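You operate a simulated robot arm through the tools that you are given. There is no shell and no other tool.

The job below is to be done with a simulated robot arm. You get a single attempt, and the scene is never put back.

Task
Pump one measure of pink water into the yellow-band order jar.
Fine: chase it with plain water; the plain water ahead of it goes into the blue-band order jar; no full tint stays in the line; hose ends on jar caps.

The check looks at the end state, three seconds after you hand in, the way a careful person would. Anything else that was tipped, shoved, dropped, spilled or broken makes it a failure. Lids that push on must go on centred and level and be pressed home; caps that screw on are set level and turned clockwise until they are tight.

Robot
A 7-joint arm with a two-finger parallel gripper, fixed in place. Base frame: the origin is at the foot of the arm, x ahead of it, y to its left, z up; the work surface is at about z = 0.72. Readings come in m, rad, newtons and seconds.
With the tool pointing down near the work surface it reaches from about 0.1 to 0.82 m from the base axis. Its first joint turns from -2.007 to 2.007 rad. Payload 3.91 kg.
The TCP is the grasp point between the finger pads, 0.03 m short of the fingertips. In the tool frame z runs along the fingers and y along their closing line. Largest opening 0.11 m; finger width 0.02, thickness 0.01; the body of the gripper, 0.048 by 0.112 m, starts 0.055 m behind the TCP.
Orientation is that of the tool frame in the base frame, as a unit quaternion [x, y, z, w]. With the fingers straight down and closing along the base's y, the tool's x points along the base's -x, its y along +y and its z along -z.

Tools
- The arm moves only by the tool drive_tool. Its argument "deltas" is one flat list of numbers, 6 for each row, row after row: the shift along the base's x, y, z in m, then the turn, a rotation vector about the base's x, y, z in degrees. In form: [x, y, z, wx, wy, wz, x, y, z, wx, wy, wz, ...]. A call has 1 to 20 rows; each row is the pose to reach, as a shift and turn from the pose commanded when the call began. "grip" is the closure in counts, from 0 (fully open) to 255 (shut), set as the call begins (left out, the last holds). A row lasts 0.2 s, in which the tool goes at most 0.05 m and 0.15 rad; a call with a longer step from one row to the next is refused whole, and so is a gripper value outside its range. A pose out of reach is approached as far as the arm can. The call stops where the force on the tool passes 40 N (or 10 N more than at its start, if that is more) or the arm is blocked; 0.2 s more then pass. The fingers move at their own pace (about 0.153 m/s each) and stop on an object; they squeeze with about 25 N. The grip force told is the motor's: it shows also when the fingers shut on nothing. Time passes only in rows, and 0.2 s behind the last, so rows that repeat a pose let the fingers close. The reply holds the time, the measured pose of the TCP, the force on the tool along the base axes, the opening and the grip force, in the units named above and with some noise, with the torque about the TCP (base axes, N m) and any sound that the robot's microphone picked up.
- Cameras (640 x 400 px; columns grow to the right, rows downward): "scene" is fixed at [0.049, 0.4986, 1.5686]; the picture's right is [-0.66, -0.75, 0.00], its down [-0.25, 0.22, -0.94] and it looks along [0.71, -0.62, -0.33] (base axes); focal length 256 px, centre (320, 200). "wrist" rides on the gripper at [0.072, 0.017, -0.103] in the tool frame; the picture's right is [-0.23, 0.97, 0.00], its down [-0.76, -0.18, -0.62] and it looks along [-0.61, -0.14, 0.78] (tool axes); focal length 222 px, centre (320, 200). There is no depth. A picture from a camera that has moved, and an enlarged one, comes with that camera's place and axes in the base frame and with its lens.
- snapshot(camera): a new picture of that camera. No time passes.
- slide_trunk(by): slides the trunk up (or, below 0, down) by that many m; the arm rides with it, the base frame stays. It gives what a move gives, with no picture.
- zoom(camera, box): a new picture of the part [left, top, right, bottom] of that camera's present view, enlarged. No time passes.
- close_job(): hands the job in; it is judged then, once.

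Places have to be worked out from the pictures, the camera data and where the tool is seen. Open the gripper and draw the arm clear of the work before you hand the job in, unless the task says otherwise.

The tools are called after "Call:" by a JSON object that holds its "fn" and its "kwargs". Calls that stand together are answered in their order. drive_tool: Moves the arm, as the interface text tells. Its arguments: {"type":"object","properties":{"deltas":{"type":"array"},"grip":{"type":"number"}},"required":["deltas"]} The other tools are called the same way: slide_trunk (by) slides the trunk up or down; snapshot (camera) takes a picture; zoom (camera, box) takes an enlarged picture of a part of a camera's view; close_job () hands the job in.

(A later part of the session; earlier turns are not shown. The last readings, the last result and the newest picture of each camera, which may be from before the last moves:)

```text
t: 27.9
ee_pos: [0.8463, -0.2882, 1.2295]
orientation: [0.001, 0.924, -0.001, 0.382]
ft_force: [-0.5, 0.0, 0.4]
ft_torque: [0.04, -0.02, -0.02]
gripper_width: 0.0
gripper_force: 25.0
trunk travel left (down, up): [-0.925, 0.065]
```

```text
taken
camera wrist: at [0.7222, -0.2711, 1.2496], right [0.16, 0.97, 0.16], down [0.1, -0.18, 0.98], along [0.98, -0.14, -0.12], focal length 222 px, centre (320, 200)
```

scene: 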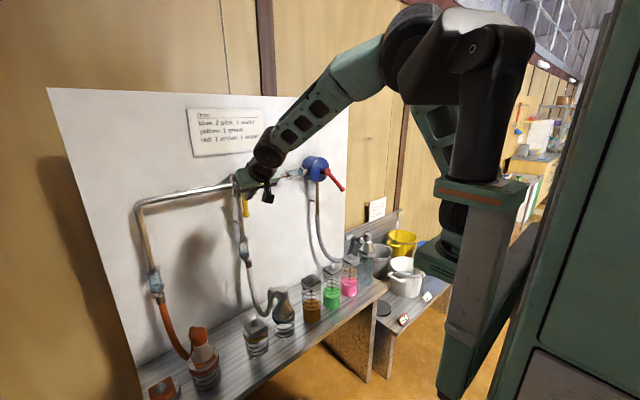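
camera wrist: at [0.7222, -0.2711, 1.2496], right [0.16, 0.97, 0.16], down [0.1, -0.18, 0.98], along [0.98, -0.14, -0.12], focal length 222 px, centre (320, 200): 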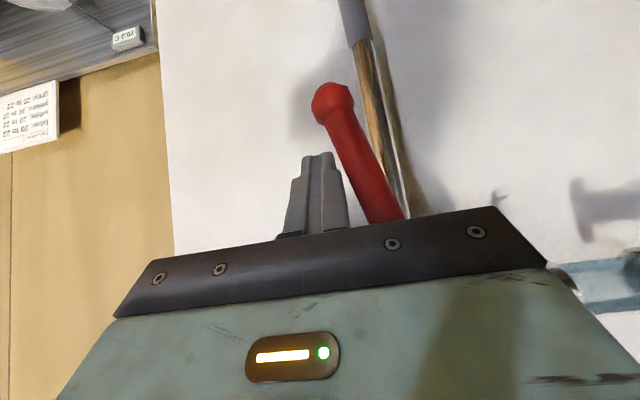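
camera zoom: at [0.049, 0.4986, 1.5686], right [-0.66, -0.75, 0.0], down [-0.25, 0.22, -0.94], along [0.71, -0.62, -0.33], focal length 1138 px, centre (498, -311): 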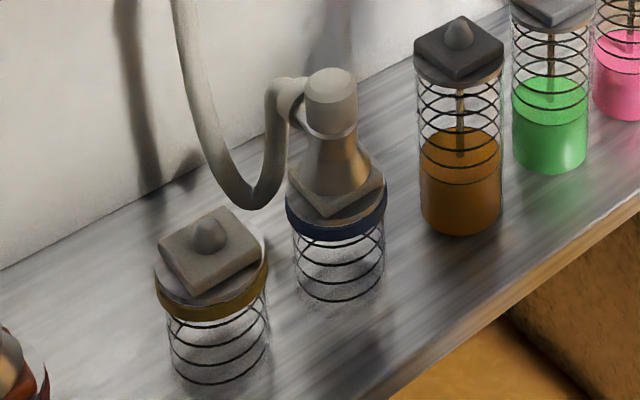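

The crank turns very easily. I compare the jars more closely to see which way the water went.

Call:
{"fn": "zoom", "kwargs": {"camera": "scene", "box": [255, 305, 311, 340]}}

Call:
{"fn": "zoom", "kwargs": {"camera": "scene", "box": [335, 230, 400, 300]}}

Call:
{"fn": "zoom", "kwargs": {"camera": "scene", "box": [232, 320, 288, 355]}}

```text
11.43 times, centred on (283, 322) of scene
camera zoom: at [0.049, 0.4986, 1.5686], right [-0.66, -0.75, 0.0], down [-0.25, 0.22, -0.94], along [0.71, -0.62, -0.33], focal length 2927 px, centre (743, -1200)
```

zoom: 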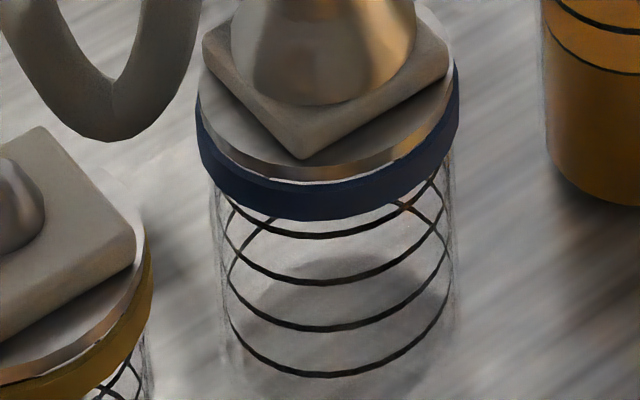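

```text
5.71 times, centred on (368, 265) of scene
camera zoom: at [0.049, 0.4986, 1.5686], right [-0.66, -0.75, 0.0], down [-0.25, 0.22, -0.94], along [0.71, -0.62, -0.33], focal length 1464 px, centre (49, -171)
```

zoom: 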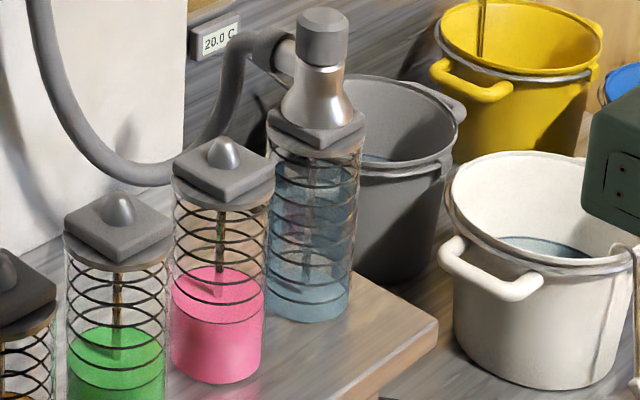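

```text
11.43 times, centred on (260, 338) of scene
camera zoom: at [0.049, 0.4986, 1.5686], right [-0.66, -0.75, 0.0], down [-0.25, 0.22, -0.94], along [0.71, -0.62, -0.33], focal length 2927 px, centre (1006, -1371)
```

zoom: 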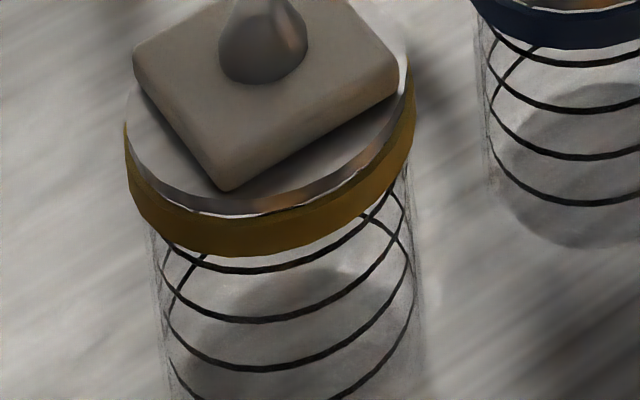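

Both order jars still look empty, so 30° is too little to tell. I push the crank on clockwise to about the left-hand level position and compare again.

Call:
{"fn": "drive_tool", "kwargs": {"deltas": [0, 0.0186, -0.0074, 0, 0, 0, 0, 0.036, -0.0112, 0, 0, 0, 0, 0.0518, -0.0126, 0, 0, 0, 0, 0.068, -0.0113, 0, 0, 0, -0.003, 0.0844, -0.0043, 0, 0, 0, -0.006, 0.1002, 0.0057, 0, 0, 0, -0.009, 0.1139, 0.0171, 0, 0, 0, -0.009, 0.1269, 0.0289, 0, 0, 0, -0.009, 0.1379, 0.0433, 0, 0, 0, -0.009, 0.1494, 0.0696, 0, 0, 0]}}

Call:
{"fn": "zoom", "kwargs": {"camera": "scene", "box": [270, 120, 430, 220]}}

Call:
{"fn": "zoom", "kwargs": {"camera": "scene", "box": [255, 305, 311, 340]}}

Call:
{"fn": "zoom", "kwargs": {"camera": "scene", "box": [335, 230, 400, 300]}}

Call:
{"fn": "snapshot", "kwargs": {"camera": "wrist"}}

```text
t: 28.9
ee_pos: [0.8443, -0.2347, 1.2145]
orientation: [0.01, 0.925, -0.006, 0.381]
ft_force: [-6.8, -9.0, -0.7]
ft_torque: [0.74, -0.53, 0.21]
gripper_width: 0.0001
gripper_force: 25.2
trunk travel left (down, up): [-0.925, 0.065]
stopped in row 5: the force on the tool passed its limit at 46 N (the readings are from after the stop); the commanded pose is now the measured one
```

```text
4.00 times, centred on (350, 170) of scene
camera zoom: at [0.049, 0.4986, 1.5686], right [-0.66, -0.75, 0.0], down [-0.25, 0.22, -0.94], along [0.71, -0.62, -0.33], focal length 1024 px, centre (200, 320)
```

zoom: 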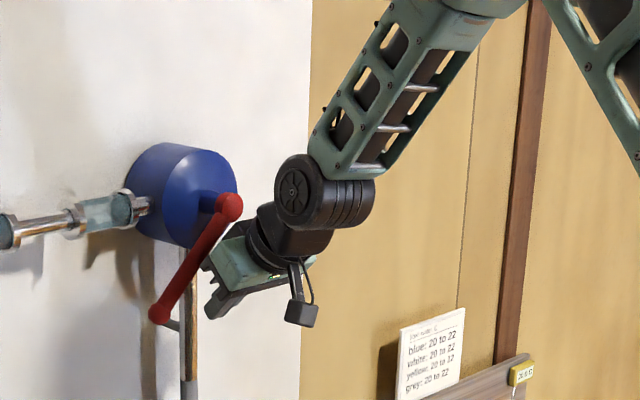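

```text
11.43 times, centred on (283, 322) of scene
camera zoom: at [0.049, 0.4986, 1.5686], right [-0.66, -0.75, 0.0], down [-0.25, 0.22, -0.94], along [0.71, -0.62, -0.33], focal length 2927 px, centre (743, -1200)
```

zoom: 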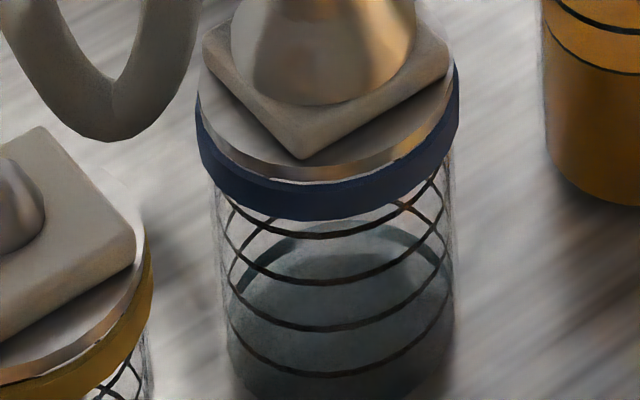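

```text
5.71 times, centred on (368, 265) of scene
camera zoom: at [0.049, 0.4986, 1.5686], right [-0.66, -0.75, 0.0], down [-0.25, 0.22, -0.94], along [0.71, -0.62, -0.33], focal length 1464 px, centre (49, -171)
```

zoom: 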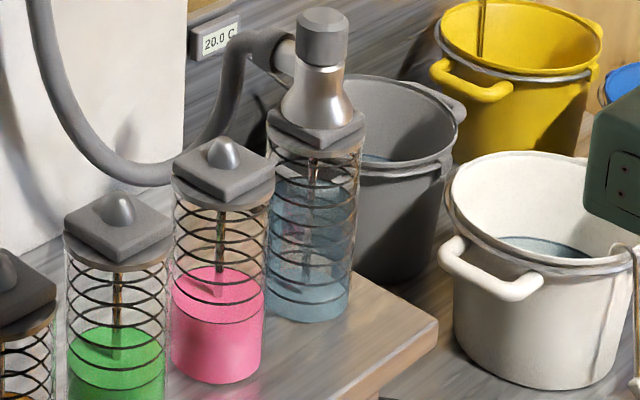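

```text
taken
camera wrist: at [0.7195, -0.2147, 1.237], right [0.18, 0.97, 0.16], down [0.1, -0.18, 0.98], along [0.98, -0.17, -0.13], focal length 222 px, centre (320, 200)
```

wrist: 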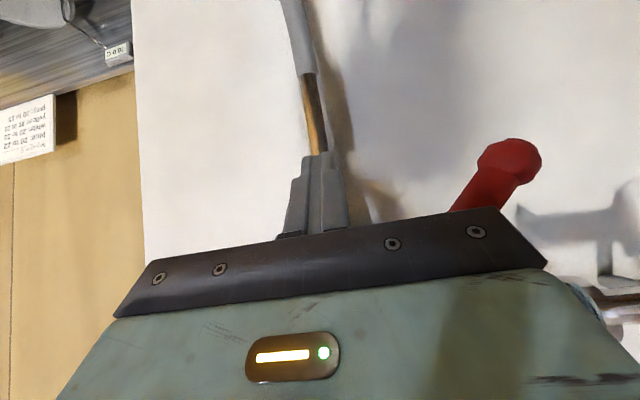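

Now it is clear: clockwise pumps forward. Water has come into the blue-band jar, the water jar's level fell, and the lever met a stop about 43° left of straight down, so it is a stroke lever (about 90° from stop to stop). I back off slightly and look at the jar's rings to see how much one stroke gives.

Call:
{"fn": "drive_tool", "kwargs": {"deltas": [0, -0.015, 0, 0, 0, 0]}}

Call:
{"fn": "zoom", "kwargs": {"camera": "scene", "box": [250, 285, 320, 345]}}

Call:
{"fn": "zoom", "kwargs": {"camera": "scene", "box": [340, 225, 390, 300]}}

Call:
{"fn": "zoom", "kwargs": {"camera": "scene", "box": [225, 155, 345, 220]}}

```text
t: 29.3
ee_pos: [0.8451, -0.2446, 1.2158]
orientation: [0.006, 0.925, -0.003, 0.381]
ft_force: [-0.4, 0.7, -0.8]
ft_torque: [0.0, 0.02, -0.03]
gripper_width: 0.0
gripper_force: 25.2
trunk travel left (down, up): [-0.925, 0.065]
```

```text
6.67 times, centred on (285, 315) of scene
camera zoom: at [0.049, 0.4986, 1.5686], right [-0.66, -0.75, 0.0], down [-0.25, 0.22, -0.94], along [0.71, -0.62, -0.33], focal length 1707 px, centre (553, -567)
```

zoom: 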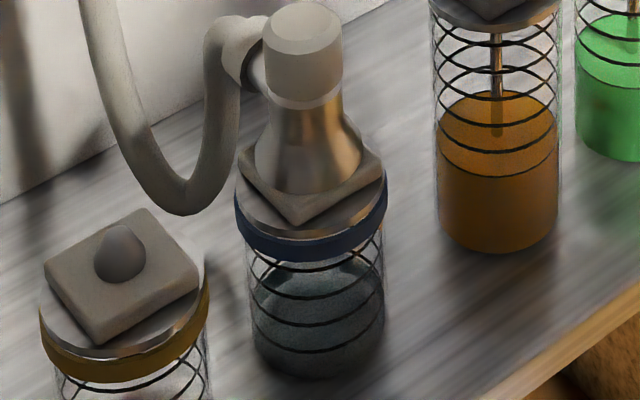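

```text
5.33 times, centred on (365, 262) of scene
camera zoom: at [0.049, 0.4986, 1.5686], right [-0.66, -0.75, 0.0], down [-0.25, 0.22, -0.94], along [0.71, -0.62, -0.33], focal length 1366 px, centre (80, -133)
```

zoom: 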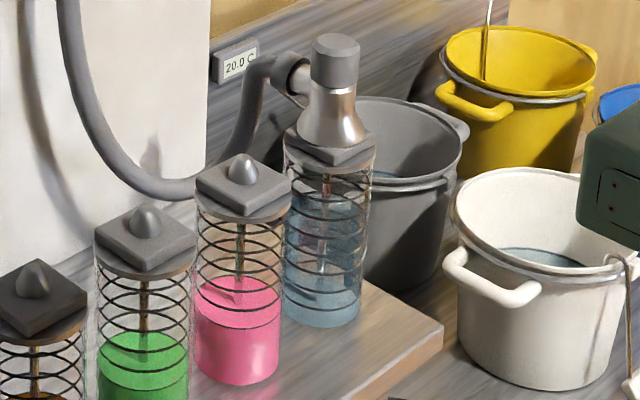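

```text
5.33 times, centred on (285, 188) of scene
camera zoom: at [0.049, 0.4986, 1.5686], right [-0.66, -0.75, 0.0], down [-0.25, 0.22, -0.94], along [0.71, -0.62, -0.33], focal length 1366 px, centre (507, 267)
```

zoom: 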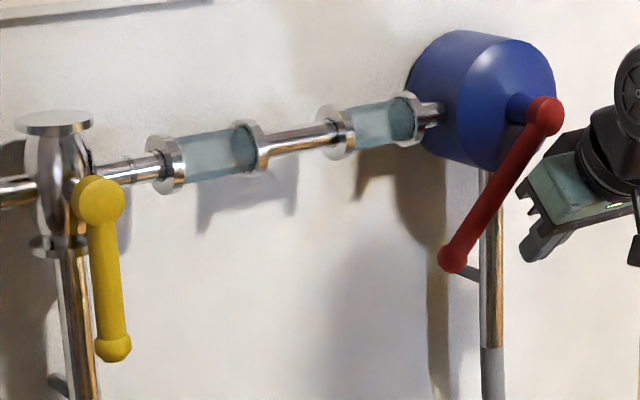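

The rings and the water's edge agree: one full stroke from stop to stop gave one measure of water into the blue-band jar (the first ring). I now retreat from the lever, open the gripper, and go to fetch the grey suction hose end from the water jar.

Call:
{"fn": "drive_tool", "kwargs": {"deltas": [-0.04, -0.005, 0, 0, 0, 0, -0.08, -0.01, 0.01, 0, 0, 0, -0.12, -0.02, 0.02, 0, 0, 0, -0.15, -0.055, 0.03, 0, 0, 0, -0.17, -0.095, 0.04, 0, 0, 0, -0.175, -0.135, 0.044, 0, 0, 0, -0.175, -0.172, 0.044, 0, 0, 0], "grip": 255}}

Call:
{"fn": "slide_trunk", "kwargs": {"by": -0.2}}

Call:
{"fn": "snapshot", "kwargs": {"camera": "wrist"}}

Call:
{"fn": "snapshot", "kwargs": {"camera": "scene"}}

```text
t: 30.9
ee_pos: [0.6688, -0.4181, 1.2617]
orientation: [0.007, 0.925, -0.005, 0.38]
ft_force: [-1.1, 0.8, -0.3]
ft_torque: [-0.05, 0.02, -0.03]
gripper_width: 0.0
gripper_force: 25.2
trunk travel left (down, up): [-0.925, 0.065]
```

```text
t: 33.1
ee_pos: [0.6699, -0.4185, 1.0596]
orientation: [0.008, 0.924, -0.005, 0.381]
ft_force: [-0.9, 0.0, 0.5]
ft_torque: [0.0, 0.02, 0.02]
gripper_width: 0.0001
gripper_force: 25.3
trunk travel left (down, up): [-0.725, 0.265]
```

```text
taken
camera wrist: at [0.5454, -0.3985, 1.0819], right [0.18, 0.97, 0.16], down [0.1, -0.18, 0.98], along [0.98, -0.16, -0.13], focal length 222 px, centre (320, 200)
```

wrist: 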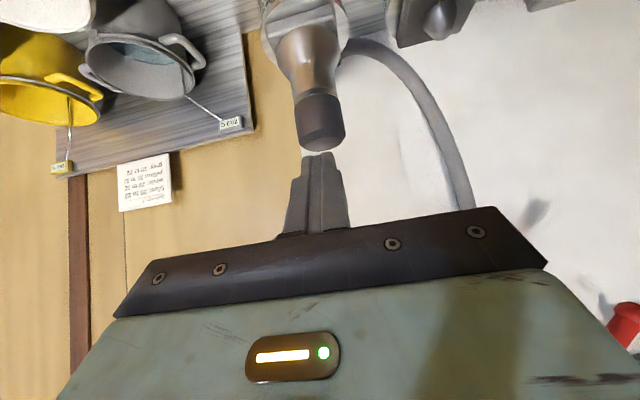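

```text
taken
```

scene: 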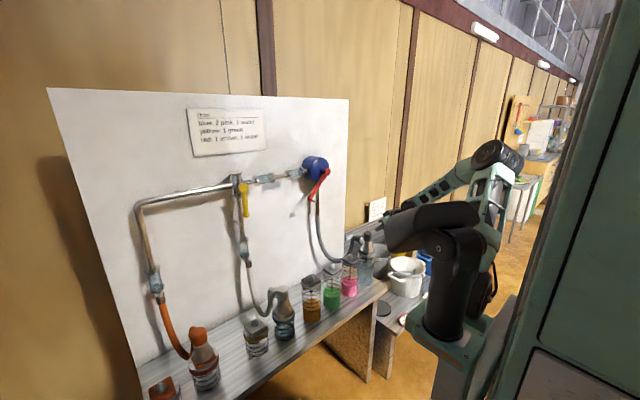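

The button on top of the grey hose end shows at about (0.7425, -0.4185, 0.97 to 1.005), about 41 mm across. I open the gripper and slide in around it along the tool axis.

Call:
{"fn": "drive_tool", "kwargs": {"deltas": [0, 0, 0, 0.2, -0.2, 1.0, 0, 0, 0, 0.2, -0.2, 1.0, 0, 0, 0, 0.2, -0.2, 1.0, 0.02, 0, -0.02, 0.2, -0.2, 1.0, 0.04, 0, -0.04, 0.2, -0.2, 1.0, 0.055, 0, -0.057, 0.2, -0.2, 1.0, 0.067, 0, -0.07, 0.2, -0.2, 1.0], "grip": 0}}

Call:
{"fn": "snapshot", "kwargs": {"camera": "wrist"}}

Call:
{"fn": "zoom", "kwargs": {"camera": "scene", "box": [320, 200, 420, 300]}}

```text
t: 34.7
ee_pos: [0.7355, -0.4185, 0.9897]
orientation: [0.001, 0.924, 0.001, 0.382]
ft_force: [0.1, -0.7, 0.5]
ft_torque: [0.01, 0.0, 0.02]
gripper_width: 0.1098
gripper_force: 0.1
trunk travel left (down, up): [-0.725, 0.265]
```

```text
taken
camera wrist: at [0.6124, -0.4002, 1.0107], right [0.16, 0.97, 0.16], down [0.1, -0.18, 0.98], along [0.98, -0.14, -0.12], focal length 222 px, centre (320, 200)
```

wrist: 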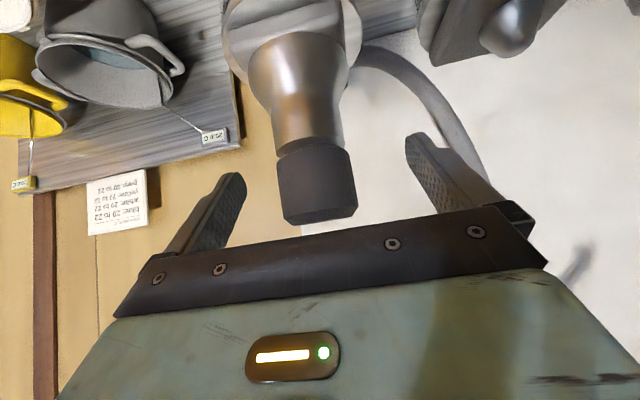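

```text
4.00 times, centred on (370, 250) of scene
camera zoom: at [0.049, 0.4986, 1.5686], right [-0.66, -0.75, 0.0], down [-0.25, 0.22, -0.94], along [0.71, -0.62, -0.33], focal length 1024 px, centre (120, 0)
```

zoom: 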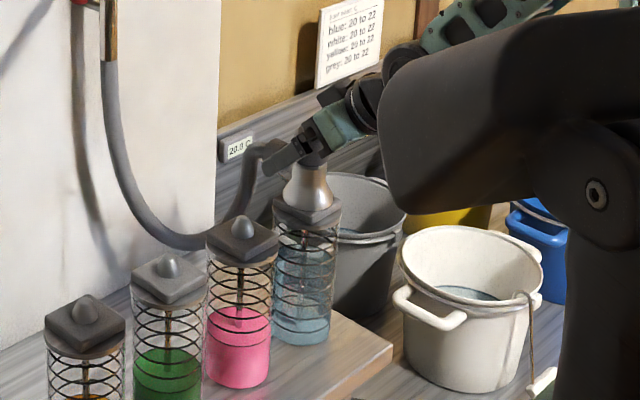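

The button sits centred between the fingers. I close the gripper on it.

Call:
{"fn": "drive_tool", "kwargs": {"deltas": [0, 0, 0, 0, 0, 0, 0, 0, 0, 0, 0, 0, 0, 0, 0, 0, 0, 0, 0, 0, 0, 0, 0, 0], "grip": 255}}

```text
t: 35.7
ee_pos: [0.7368, -0.4171, 0.9895]
orientation: [0.001, 0.924, 0.0, 0.383]
ft_force: [0.3, -1.5, 0.6]
ft_torque: [0.04, -0.05, 0.0]
gripper_width: 0.0436
gripper_force: 24.9
trunk travel left (down, up): [-0.725, 0.265]
```

The grip holds at 43.6 mm. I lift straight up slowly.

Call:
{"fn": "drive_tool", "kwargs": {"deltas": [0, 0, 0.008, 0, 0, 0, 0, 0, 0.018, 0, 0, 0, 0, 0, 0.03, 0, 0, 0, 0, 0, 0.045, 0, 0, 0, 0, 0, 0.06, 0, 0, 0, 0, 0, 0.075, 0, 0, 0]}}

Call:
{"fn": "snapshot", "kwargs": {"camera": "wrist"}}

Call:
{"fn": "zoom", "kwargs": {"camera": "scene", "box": [320, 200, 420, 300]}}

```text
t: 37.1
ee_pos: [0.7369, -0.4184, 1.0651]
orientation: [0.001, 0.924, -0.001, 0.382]
ft_force: [1.0, -0.3, -4.6]
ft_torque: [0.0, 0.0, 0.01]
gripper_width: 0.0432
gripper_force: 25.0
trunk travel left (down, up): [-0.725, 0.265]
```

```text
taken
camera wrist: at [0.6123, -0.401, 1.0865], right [0.16, 0.97, 0.16], down [0.1, -0.18, 0.98], along [0.98, -0.14, -0.13], focal length 222 px, centre (320, 200)
```

wrist: 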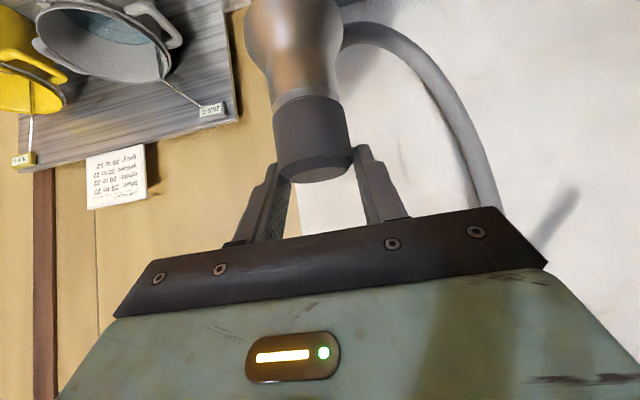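

```text
4.00 times, centred on (370, 250) of scene
camera zoom: at [0.049, 0.4986, 1.5686], right [-0.66, -0.75, 0.0], down [-0.25, 0.22, -0.94], along [0.71, -0.62, -0.33], focal length 1024 px, centre (120, 0)
```

zoom: 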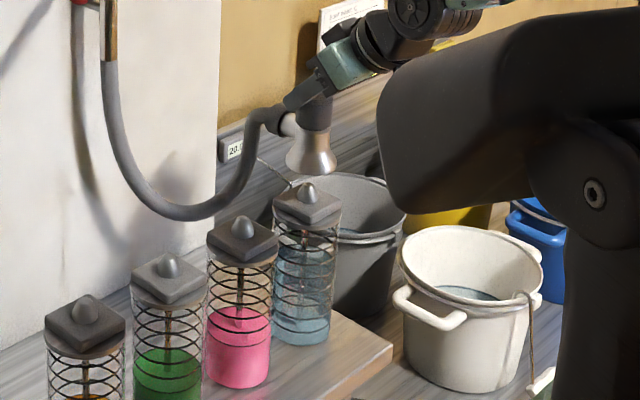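

The hose end is off the cap and held, though it slipped about 24 mm down in the fingers as it came free. I hold still to check that it does not slip on.

Call:
{"fn": "drive_tool", "kwargs": {"deltas": [0, 0, 0.01, 0, 0, 0, 0, 0, 0.02, 0, 0, 0, 0, 0, 0.02, 0, 0, 0, 0, 0, 0.02, 0, 0, 0]}}

Call:
{"fn": "snapshot", "kwargs": {"camera": "wrist"}}

Call:
{"fn": "zoom", "kwargs": {"camera": "scene", "box": [340, 205, 400, 265]}}

```text
t: 38.1
ee_pos: [0.7362, -0.4184, 1.0844]
orientation: [0.001, 0.924, 0.0, 0.382]
ft_force: [0.3, 0.6, -3.5]
ft_torque: [-0.01, 0.03, 0.03]
gripper_width: 0.0438
gripper_force: 25.2
trunk travel left (down, up): [-0.725, 0.265]
```

```text
taken
camera wrist: at [0.6117, -0.4011, 1.1066], right [0.16, 0.97, 0.16], down [0.1, -0.18, 0.98], along [0.98, -0.14, -0.13], focal length 222 px, centre (320, 200)
```

wrist: 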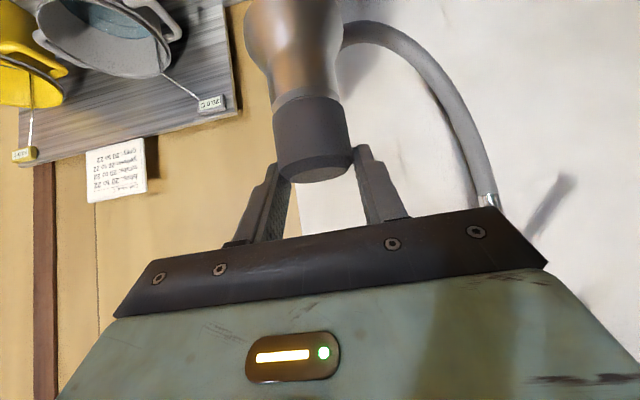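

```text
6.67 times, centred on (370, 235) of scene
camera zoom: at [0.049, 0.4986, 1.5686], right [-0.66, -0.75, 0.0], down [-0.25, 0.22, -0.94], along [0.71, -0.62, -0.33], focal length 1707 px, centre (-13, -33)
```

zoom: 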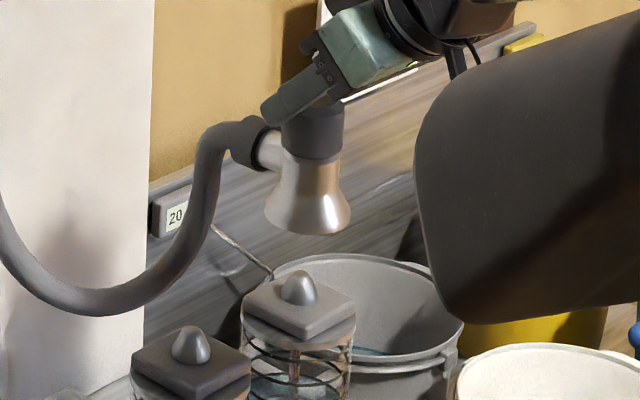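

It holds firmly and hangs upright. The water knob and the pink knob are 0.12 m apart in y (about -0.418 and -0.298), so I carry the hose end 0.12 m to the left, above the pink jar.

Call:
{"fn": "drive_tool", "kwargs": {"deltas": [0, 0.02, 0, 0, 0, 0, 0, 0.05, 0, 0, 0, 0, 0, 0.08, 0, 0, 0, 0, 0, 0.105, 0, 0, 0, 0, 0, 0.12, 0, 0, 0, 0, 0, 0.12, 0, 0, 0, 0]}}

Call:
{"fn": "snapshot", "kwargs": {"camera": "wrist"}}

Call:
{"fn": "zoom", "kwargs": {"camera": "scene", "box": [320, 205, 400, 285]}}

```text
t: 39.5
ee_pos: [0.7368, -0.2973, 1.0855]
orientation: [0.002, 0.924, 0.001, 0.381]
ft_force: [0.2, -0.1, -3.8]
ft_torque: [0.0, 0.05, -0.02]
gripper_width: 0.0436
gripper_force: 25.0
trunk travel left (down, up): [-0.725, 0.265]
```

```text
taken
camera wrist: at [0.6121, -0.2799, 1.1062], right [0.16, 0.97, 0.16], down [0.1, -0.18, 0.98], along [0.98, -0.14, -0.12], focal length 222 px, centre (320, 200)
```

wrist: 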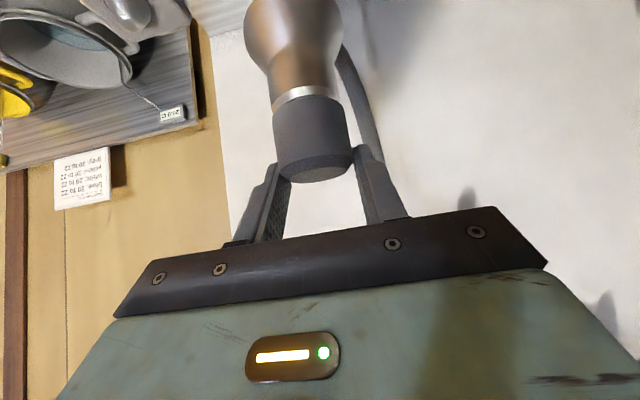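

```text
5.00 times, centred on (360, 245) of scene
camera zoom: at [0.049, 0.4986, 1.5686], right [-0.66, -0.75, 0.0], down [-0.25, 0.22, -0.94], along [0.71, -0.62, -0.33], focal length 1281 px, centre (120, -25)
```

zoom: 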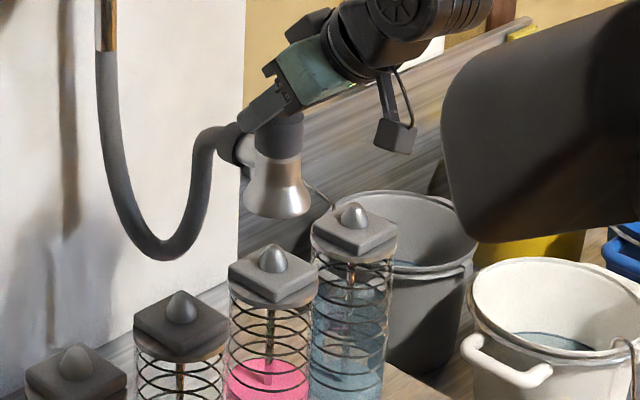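

The cone is right above the pink knob. I lower it steadily; it should seat after about 72 mm.

Call:
{"fn": "drive_tool", "kwargs": {"deltas": [0, 0, -0.015, 0, 0, 0, 0, 0, -0.03, 0, 0, 0, 0, 0, -0.042, 0, 0, 0, 0, 0, -0.05, 0, 0, 0, 0, 0, -0.056, 0, 0, 0, 0, 0, -0.062, 0, 0, 0]}}

Call:
{"fn": "zoom", "kwargs": {"camera": "scene", "box": [320, 205, 400, 285]}}

Call:
{"fn": "snapshot", "kwargs": {"camera": "wrist"}}

```text
t: 40.9
ee_pos: [0.7361, -0.2975, 1.0237]
orientation: [0.001, 0.924, 0.0, 0.382]
ft_force: [-0.5, -0.5, -4.2]
ft_torque: [-0.03, 0.05, 0.0]
gripper_width: 0.0433
gripper_force: 24.6
trunk travel left (down, up): [-0.725, 0.265]
```

```text
5.00 times, centred on (360, 245) of scene
camera zoom: at [0.049, 0.4986, 1.5686], right [-0.66, -0.75, 0.0], down [-0.25, 0.22, -0.94], along [0.71, -0.62, -0.33], focal length 1281 px, centre (120, -25)
```

zoom: 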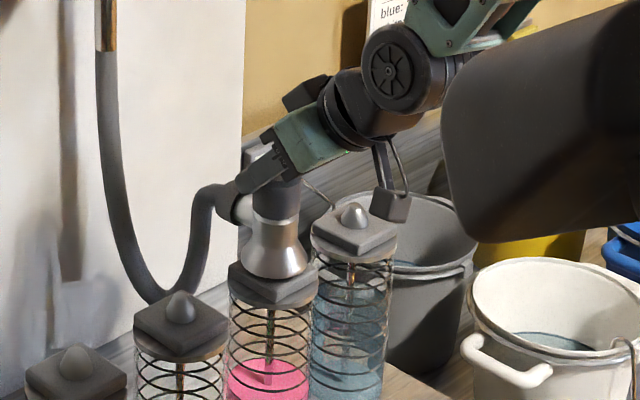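

```text
taken
camera wrist: at [0.6122, -0.2803, 1.044], right [0.16, 0.97, 0.16], down [0.1, -0.18, 0.98], along [0.98, -0.14, -0.12], focal length 222 px, centre (320, 200)
```

wrist: 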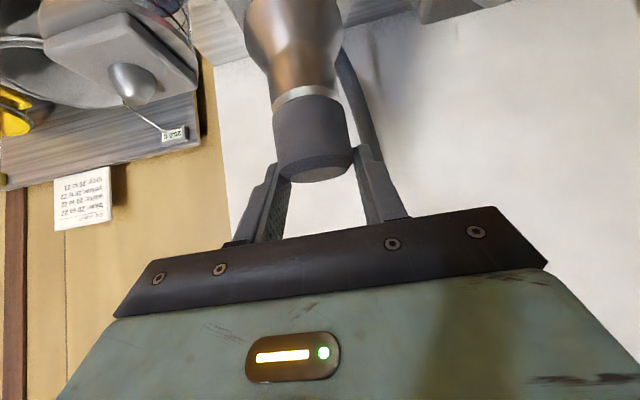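

Nearly down, with no contact force yet. I go on in small steps until it seats.

Call:
{"fn": "drive_tool", "kwargs": {"deltas": [0, 0, -0.004, 0, 0, 0, 0, 0, -0.007, 0, 0, 0, 0, 0, -0.01, 0, 0, 0, 0, 0, -0.012, 0, 0, 0, 0, 0, -0.014, 0, 0, 0]}}

Call:
{"fn": "zoom", "kwargs": {"camera": "scene", "box": [320, 205, 400, 285]}}

Call:
{"fn": "snapshot", "kwargs": {"camera": "wrist"}}

```text
t: 42.1
ee_pos: [0.7367, -0.2995, 1.0129]
orientation: [0.0, 0.922, -0.001, 0.386]
ft_force: [-5.0, -1.9, 37.5]
ft_torque: [0.0, -0.02, -0.01]
gripper_width: 0.0433
gripper_force: 24.7
trunk travel left (down, up): [-0.725, 0.265]
```

```text
5.00 times, centred on (360, 245) of scene
camera zoom: at [0.049, 0.4986, 1.5686], right [-0.66, -0.75, 0.0], down [-0.25, 0.22, -0.94], along [0.71, -0.62, -0.33], focal length 1281 px, centre (120, -25)
```

zoom: 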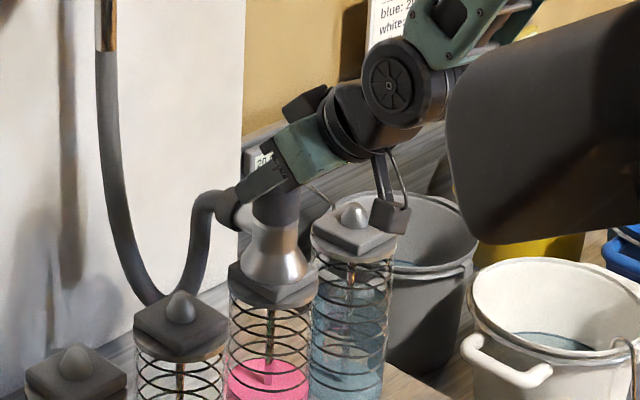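

```text
taken
camera wrist: at [0.6124, -0.2809, 1.0331], right [0.16, 0.97, 0.16], down [0.09, -0.17, 0.98], along [0.98, -0.14, -0.12], focal length 222 px, centre (320, 200)
```

wrist: 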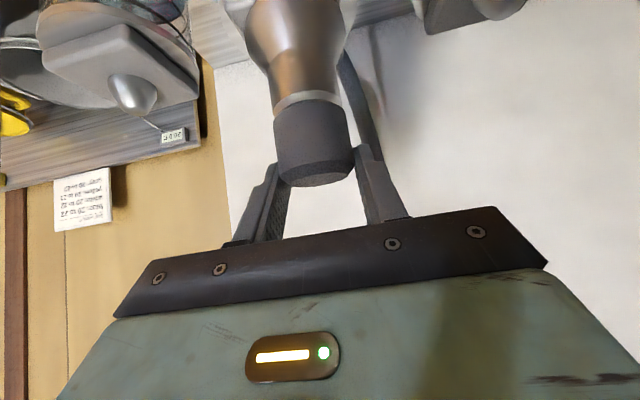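

It seats at the expected height with 37 N of pressing. I ease the press, open the fingers and back out along the tool axis.

Call:
{"fn": "drive_tool", "kwargs": {"deltas": [0, 0, 0.004, 0, 0, 0, 0, 0, 0.004, 0, 0, 0]}}

Call:
{"fn": "drive_tool", "kwargs": {"deltas": [0, 0, 0, 0, 0, 0, 0, 0, 0, 0, 0, 0, 0, 0, 0, 0, 0, 0, -0.02, 0, 0.02, 0, 0, 0, -0.05, 0, 0.05, 0, 0, 0, -0.08, 0, 0.08, 0, 0, 0], "grip": 0}}

Call:
{"fn": "snapshot", "kwargs": {"camera": "wrist"}}

Call:
{"fn": "zoom", "kwargs": {"camera": "scene", "box": [310, 205, 400, 305]}}

```text
t: 42.7
ee_pos: [0.7353, -0.2985, 1.0129]
orientation: [0.002, 0.924, -0.001, 0.382]
ft_force: [9.1, -4.3, 12.8]
ft_torque: [-0.18, -0.54, -0.07]
gripper_width: 0.0432
gripper_force: 25.8
trunk travel left (down, up): [-0.725, 0.265]
```

```text
t: 44.1
ee_pos: [0.6574, -0.2975, 1.0932]
orientation: [-0.001, 0.924, 0.001, 0.382]
ft_force: [0.9, 0.5, 0.2]
ft_torque: [0.0, 0.01, 0.01]
gripper_width: 0.11
gripper_force: 0.1
trunk travel left (down, up): [-0.725, 0.265]
```

```text
taken
camera wrist: at [0.5326, -0.2799, 1.1139], right [0.16, 0.97, 0.16], down [0.1, -0.18, 0.98], along [0.98, -0.14, -0.13], focal length 222 px, centre (320, 200)
```

wrist: 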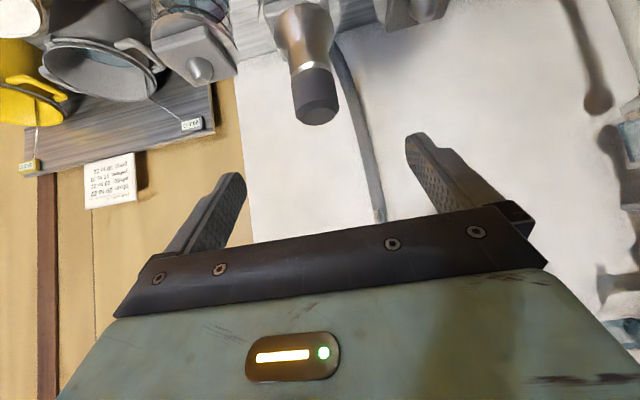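

```text
4.00 times, centred on (355, 255) of scene
camera zoom: at [0.049, 0.4986, 1.5686], right [-0.66, -0.75, 0.0], down [-0.25, 0.22, -0.94], along [0.71, -0.62, -0.33], focal length 1024 px, centre (180, -20)
```

zoom: 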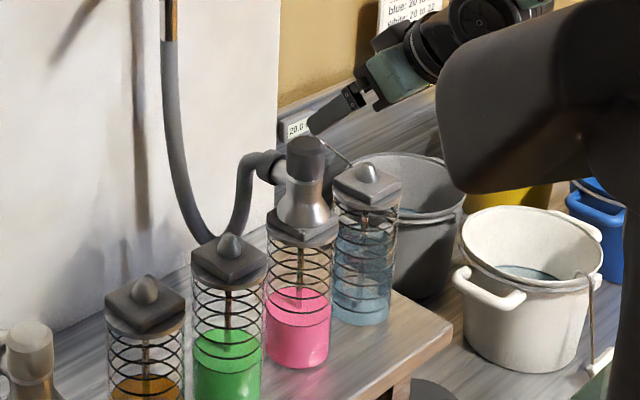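

The grey hose end sits level on the pink jar's cap, its top again at z ≈ 1.005. Now I raise the trunk, shut the fingers and go to the left side of the lever to bring it back to the right-hand stop.

Call:
{"fn": "slide_trunk", "kwargs": {"by": 0.2}}

Call:
{"fn": "drive_tool", "kwargs": {"deltas": [0.01, 0.04, 0.002, 0, 0, 0, 0.02, 0.08, 0.005, 0, 0, 0, 0.03, 0.12, 0.007, 0, 0, 0, 0.04, 0.15, 0.007, 0, 0, 0, 0.05, 0.16, 0.007, 0, 0, 0], "grip": 255}}

Call:
{"fn": "snapshot", "kwargs": {"camera": "wrist"}}

Call:
{"fn": "zoom", "kwargs": {"camera": "scene", "box": [220, 130, 380, 230]}}

```text
t: 46.2
ee_pos: [0.6565, -0.298, 1.2924]
orientation: [0.001, 0.924, -0.001, 0.382]
ft_force: [-0.2, 0.4, 0.4]
ft_torque: [-0.02, 0.01, 0.04]
gripper_width: 0.11
gripper_force: 0.0
trunk travel left (down, up): [-0.925, 0.065]
```

```text
t: 47.4
ee_pos: [0.7068, -0.1375, 1.2998]
orientation: [0.002, 0.924, -0.001, 0.383]
ft_force: [0.0, -0.2, 0.0]
ft_torque: [-0.03, 0.03, 0.0]
gripper_width: 0.0001
gripper_force: 25.2
trunk travel left (down, up): [-0.925, 0.065]
```

```text
taken
camera wrist: at [0.582, -0.1191, 1.3217], right [0.16, 0.97, 0.16], down [0.1, -0.18, 0.98], along [0.98, -0.14, -0.12], focal length 222 px, centre (320, 200)
```

wrist: 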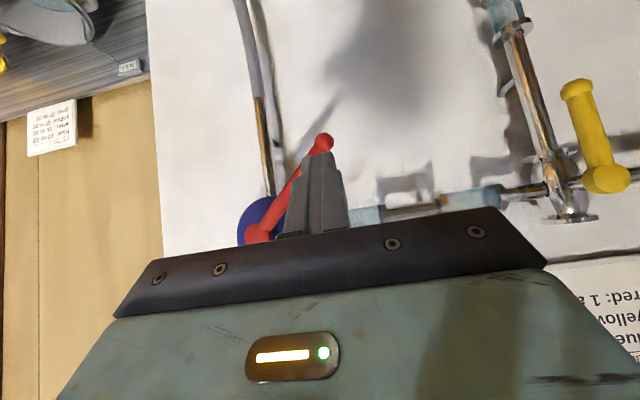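

```text
4.00 times, centred on (300, 180) of scene
camera zoom: at [0.049, 0.4986, 1.5686], right [-0.66, -0.75, 0.0], down [-0.25, 0.22, -0.94], along [0.71, -0.62, -0.33], focal length 1024 px, centre (400, 280)
```

zoom: 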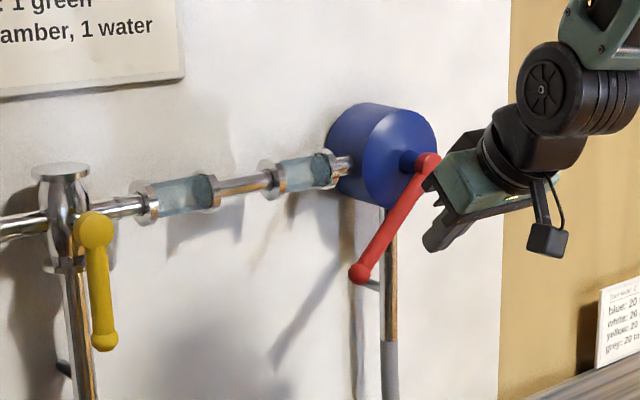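

The lever stands at 45° left, just as reckoned. I move the shut fingers forward to its upper-left side.

Call:
{"fn": "drive_tool", "kwargs": {"deltas": [0.04, 0.001, 0, 0, 0, 0, 0.08, 0.001, -0.004, 0, 0, 0, 0.12, 0.001, -0.01, 0, 0, 0, 0.1385, 0.001, -0.0175, 0, 0, 0]}}

Call:
{"fn": "snapshot", "kwargs": {"camera": "wrist"}}

```text
t: 48.4
ee_pos: [0.8447, -0.136, 1.2825]
orientation: [0.0, 0.924, 0.0, 0.382]
ft_force: [-0.3, -0.5, 0.0]
ft_torque: [0.0, -0.02, 0.0]
gripper_width: 0.0
gripper_force: 25.1
trunk travel left (down, up): [-0.925, 0.065]
```

```text
taken
camera wrist: at [0.7208, -0.1188, 1.3033], right [0.16, 0.97, 0.16], down [0.1, -0.18, 0.98], along [0.98, -0.14, -0.12], focal length 222 px, centre (320, 200)
```

wrist: 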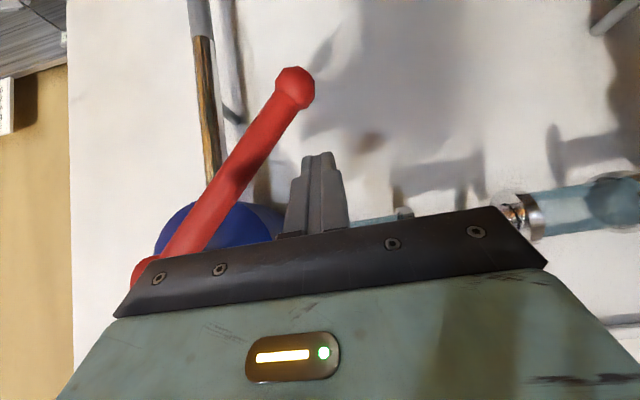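

The fingers are beside the lever. I swing it back along its arc to the right-hand stop.

Call:
{"fn": "drive_tool", "kwargs": {"deltas": [0, -0.0106, -0.0098, 0, 0, 0, 0, -0.0216, -0.026, 0, 0, 0, 0, -0.0358, -0.0401, 0, 0, 0, 0, -0.053, -0.0513, 0, 0, 0, 0, -0.0723, -0.0589, 0, 0, 0, 0, -0.0897, -0.0629, 0, 0, 0, 0, -0.1048, -0.0645, 0, 0, 0, 0, -0.1204, -0.0637, 0, 0, 0, 0, -0.1364, -0.0604, 0, 0, 0, 0, -0.145, -0.0575, 0, 0, 0, 0, -0.152, -0.0542, 0, 0, 0]}}

Call:
{"fn": "zoom", "kwargs": {"camera": "scene", "box": [220, 130, 380, 230]}}

Call:
{"fn": "zoom", "kwargs": {"camera": "scene", "box": [250, 285, 320, 345]}}

Call:
{"fn": "zoom", "kwargs": {"camera": "scene", "box": [310, 225, 400, 305]}}

Call:
{"fn": "snapshot", "kwargs": {"camera": "wrist"}}

```text
t: 50.2
ee_pos: [0.8424, -0.2437, 1.2169]
orientation: [-0.007, 0.925, 0.005, 0.38]
ft_force: [-12.6, 7.4, 1.0]
ft_torque: [-0.59, -0.92, -0.25]
gripper_width: 0.0
gripper_force: 24.6
trunk travel left (down, up): [-0.925, 0.065]
stopped in row 8: the force on the tool passed its limit at 47 N (the readings are from after the stop); the commanded pose is now the measured one
```

```text
4.00 times, centred on (300, 180) of scene
camera zoom: at [0.049, 0.4986, 1.5686], right [-0.66, -0.75, 0.0], down [-0.25, 0.22, -0.94], along [0.71, -0.62, -0.33], focal length 1024 px, centre (400, 280)
```

zoom: 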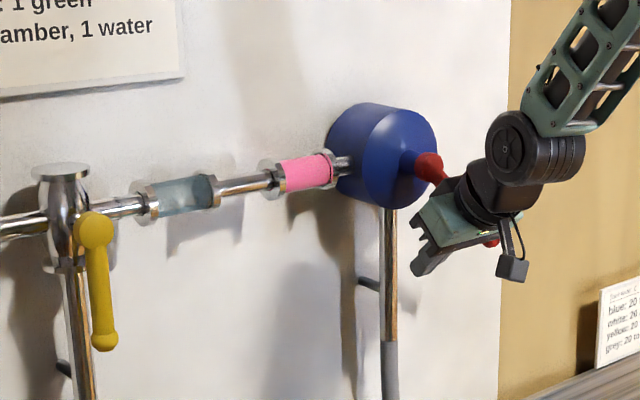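

```text
6.67 times, centred on (285, 315) of scene
camera zoom: at [0.049, 0.4986, 1.5686], right [-0.66, -0.75, 0.0], down [-0.25, 0.22, -0.94], along [0.71, -0.62, -0.33], focal length 1707 px, centre (553, -567)
```

zoom: 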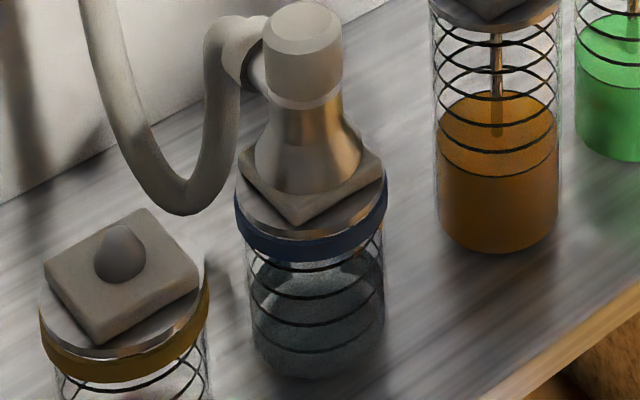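

```text
5.00 times, centred on (355, 265) of scene
camera zoom: at [0.049, 0.4986, 1.5686], right [-0.66, -0.75, 0.0], down [-0.25, 0.22, -0.94], along [0.71, -0.62, -0.33], focal length 1281 px, centre (145, -125)
```

zoom: 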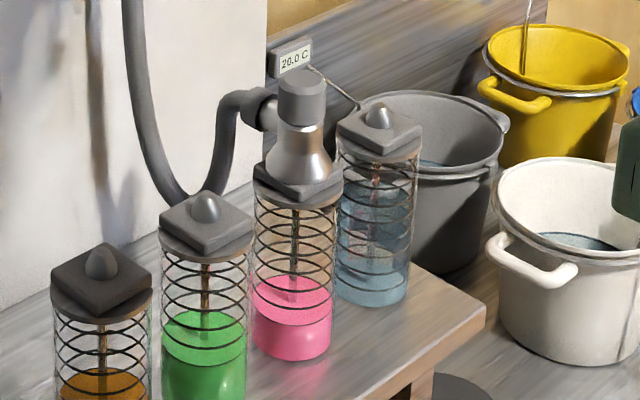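

```text
taken
camera wrist: at [0.7182, -0.2285, 1.2392], right [0.15, 0.98, 0.16], down [0.11, -0.18, 0.98], along [0.98, -0.13, -0.13], focal length 222 px, centre (320, 200)
```

wrist: 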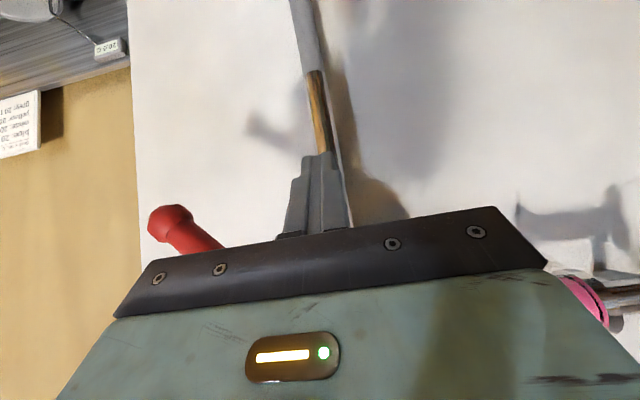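

The first glass after the pump has turned pink, so the swing back pumps too: every swing from side to side moves liquid. My fingers were stopped by the suction pipe (y ≈ -0.24), so I must stay farther from the board there. I check the levels closely before doing anything else.

Call:
{"fn": "zoom", "kwargs": {"camera": "scene", "box": [255, 305, 311, 340]}}

Call:
{"fn": "zoom", "kwargs": {"camera": "scene", "box": [335, 230, 400, 300]}}

Call:
{"fn": "zoom", "kwargs": {"camera": "scene", "box": [225, 155, 345, 220]}}

Call:
{"fn": "zoom", "kwargs": {"camera": "scene", "box": [220, 225, 270, 275]}}

```text
11.43 times, centred on (283, 322) of scene
camera zoom: at [0.049, 0.4986, 1.5686], right [-0.66, -0.75, 0.0], down [-0.25, 0.22, -0.94], along [0.71, -0.62, -0.33], focal length 2927 px, centre (743, -1200)
```

zoom: 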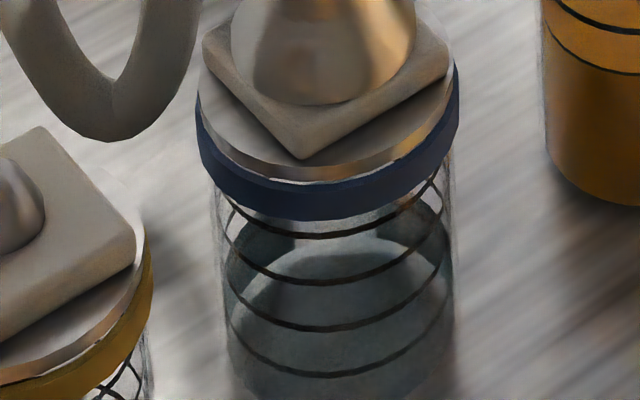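

```text
5.71 times, centred on (368, 265) of scene
camera zoom: at [0.049, 0.4986, 1.5686], right [-0.66, -0.75, 0.0], down [-0.25, 0.22, -0.94], along [0.71, -0.62, -0.33], focal length 1464 px, centre (49, -171)
```

zoom: 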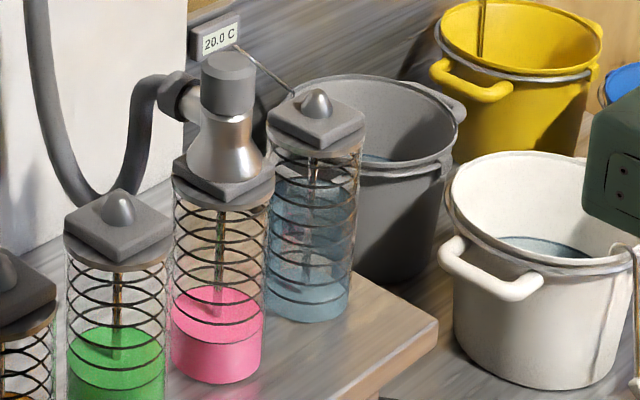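

```text
5.33 times, centred on (285, 188) of scene
camera zoom: at [0.049, 0.4986, 1.5686], right [-0.66, -0.75, 0.0], down [-0.25, 0.22, -0.94], along [0.71, -0.62, -0.33], focal length 1366 px, centre (507, 267)
```

zoom: 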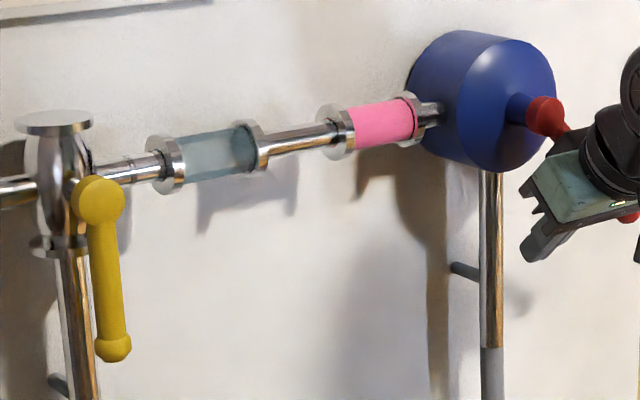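

```text
8.00 times, centred on (245, 250) of scene
camera zoom: at [0.049, 0.4986, 1.5686], right [-0.66, -0.75, 0.0], down [-0.25, 0.22, -0.94], along [0.71, -0.62, -0.33], focal length 2049 px, centre (920, -200)
```

zoom: 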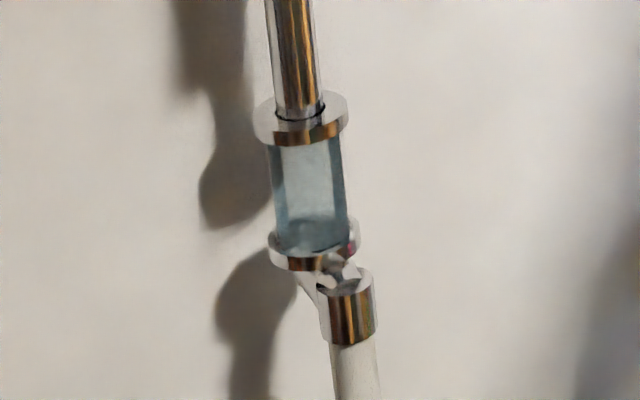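

One swing moved one measure: the pink jar fell by one ring, the blue-band jar rose to two, and the slug of pink stands in the first glass. So now the suction must go back to plain water before the next swing; I retreat and lower the trunk to fetch the grey hose end.

Call:
{"fn": "drive_tool", "kwargs": {"deltas": [-0.04, 0.003, 0, 0, 0, 0, -0.085, 0.003, 0.01, 0, 0, 0, -0.125, -0.01, 0.03, 0, 0, 0, -0.16, -0.03, 0.05, 0, 0, 0, -0.186, -0.054, 0.076, 0, 0, 0]}}

Call:
{"fn": "slide_trunk", "kwargs": {"by": -0.2}}

Call:
{"fn": "snapshot", "kwargs": {"camera": "wrist"}}

Call:
{"fn": "zoom", "kwargs": {"camera": "scene", "box": [220, 130, 380, 230]}}

```text
t: 51.4
ee_pos: [0.6583, -0.2984, 1.2945]
orientation: [-0.006, 0.925, 0.003, 0.379]
ft_force: [0.0, 0.3, 0.3]
ft_torque: [0.01, 0.01, -0.04]
gripper_width: 0.0002
gripper_force: 24.9
trunk travel left (down, up): [-0.925, 0.065]
```

```text
t: 53.6
ee_pos: [0.6582, -0.3004, 1.0919]
orientation: [-0.006, 0.925, 0.004, 0.38]
ft_force: [0.2, -0.1, -0.1]
ft_torque: [0.03, -0.01, 0.03]
gripper_width: 0.0
gripper_force: 25.2
trunk travel left (down, up): [-0.725, 0.265]
```

```text
taken
camera wrist: at [0.5333, -0.2845, 1.1143], right [0.15, 0.98, 0.16], down [0.11, -0.18, 0.98], along [0.98, -0.13, -0.13], focal length 222 px, centre (320, 200)
```

wrist: 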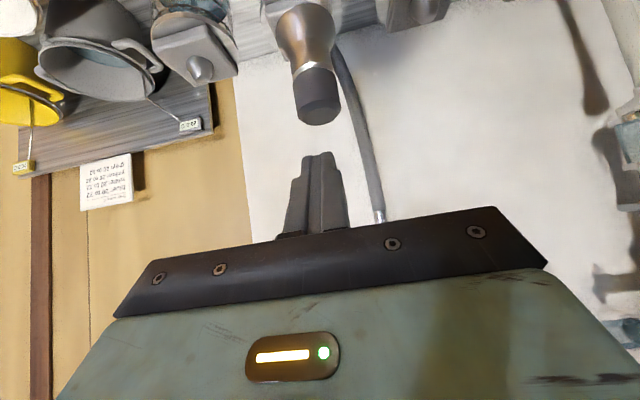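

```text
4.00 times, centred on (300, 180) of scene
camera zoom: at [0.049, 0.4986, 1.5686], right [-0.66, -0.75, 0.0], down [-0.25, 0.22, -0.94], along [0.71, -0.62, -0.33], focal length 1024 px, centre (400, 280)
```

zoom: 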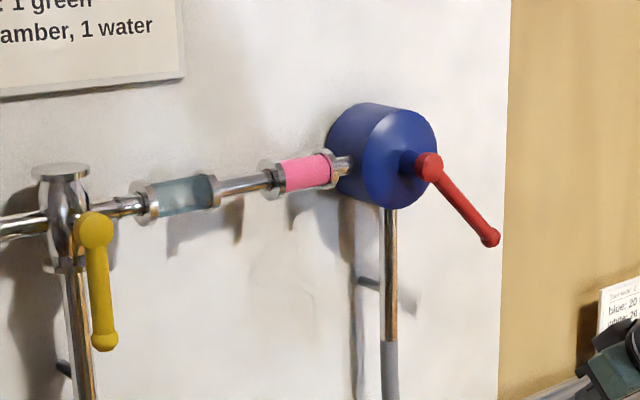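

The lever stays at the right-hand stop. I open the gripper and close in on the grey button on the pink jar, a little lower than last time for a better hold.

Call:
{"fn": "drive_tool", "kwargs": {"deltas": [0, 0, 0, -0.15, -0.35, -0.8, 0, 0, 0, -0.15, -0.35, -0.8, 0, 0, 0, -0.15, -0.35, -0.8, 0.01, 0, -0.035, -0.15, -0.35, -0.8, 0.035, 0, -0.065, -0.15, -0.35, -0.8, 0.06, 0.0005, -0.09, -0.15, -0.35, -0.8, 0.078, 0.0005, -0.11, -0.15, -0.35, -0.8], "grip": 0}}

Call:
{"fn": "snapshot", "kwargs": {"camera": "wrist"}}

```text
t: 55.2
ee_pos: [0.7367, -0.2992, 0.9821]
orientation: [0.002, 0.924, -0.001, 0.383]
ft_force: [-0.3, 0.5, -0.2]
ft_torque: [0.04, 0.01, 0.0]
gripper_width: 0.1099
gripper_force: 0.0
trunk travel left (down, up): [-0.725, 0.265]
```

```text
taken
camera wrist: at [0.6118, -0.2823, 1.0032], right [0.16, 0.97, 0.16], down [0.1, -0.18, 0.98], along [0.98, -0.14, -0.12], focal length 222 px, centre (320, 200)
```

wrist: 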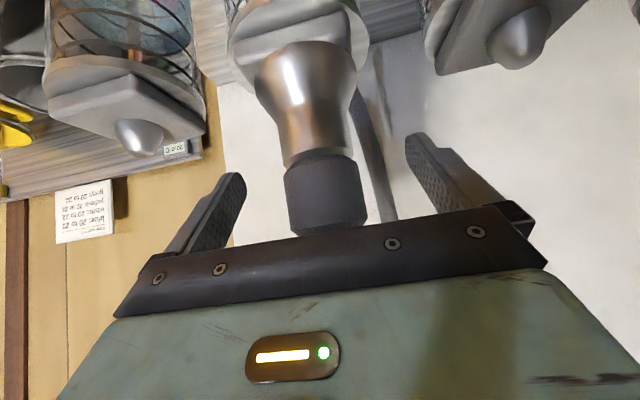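

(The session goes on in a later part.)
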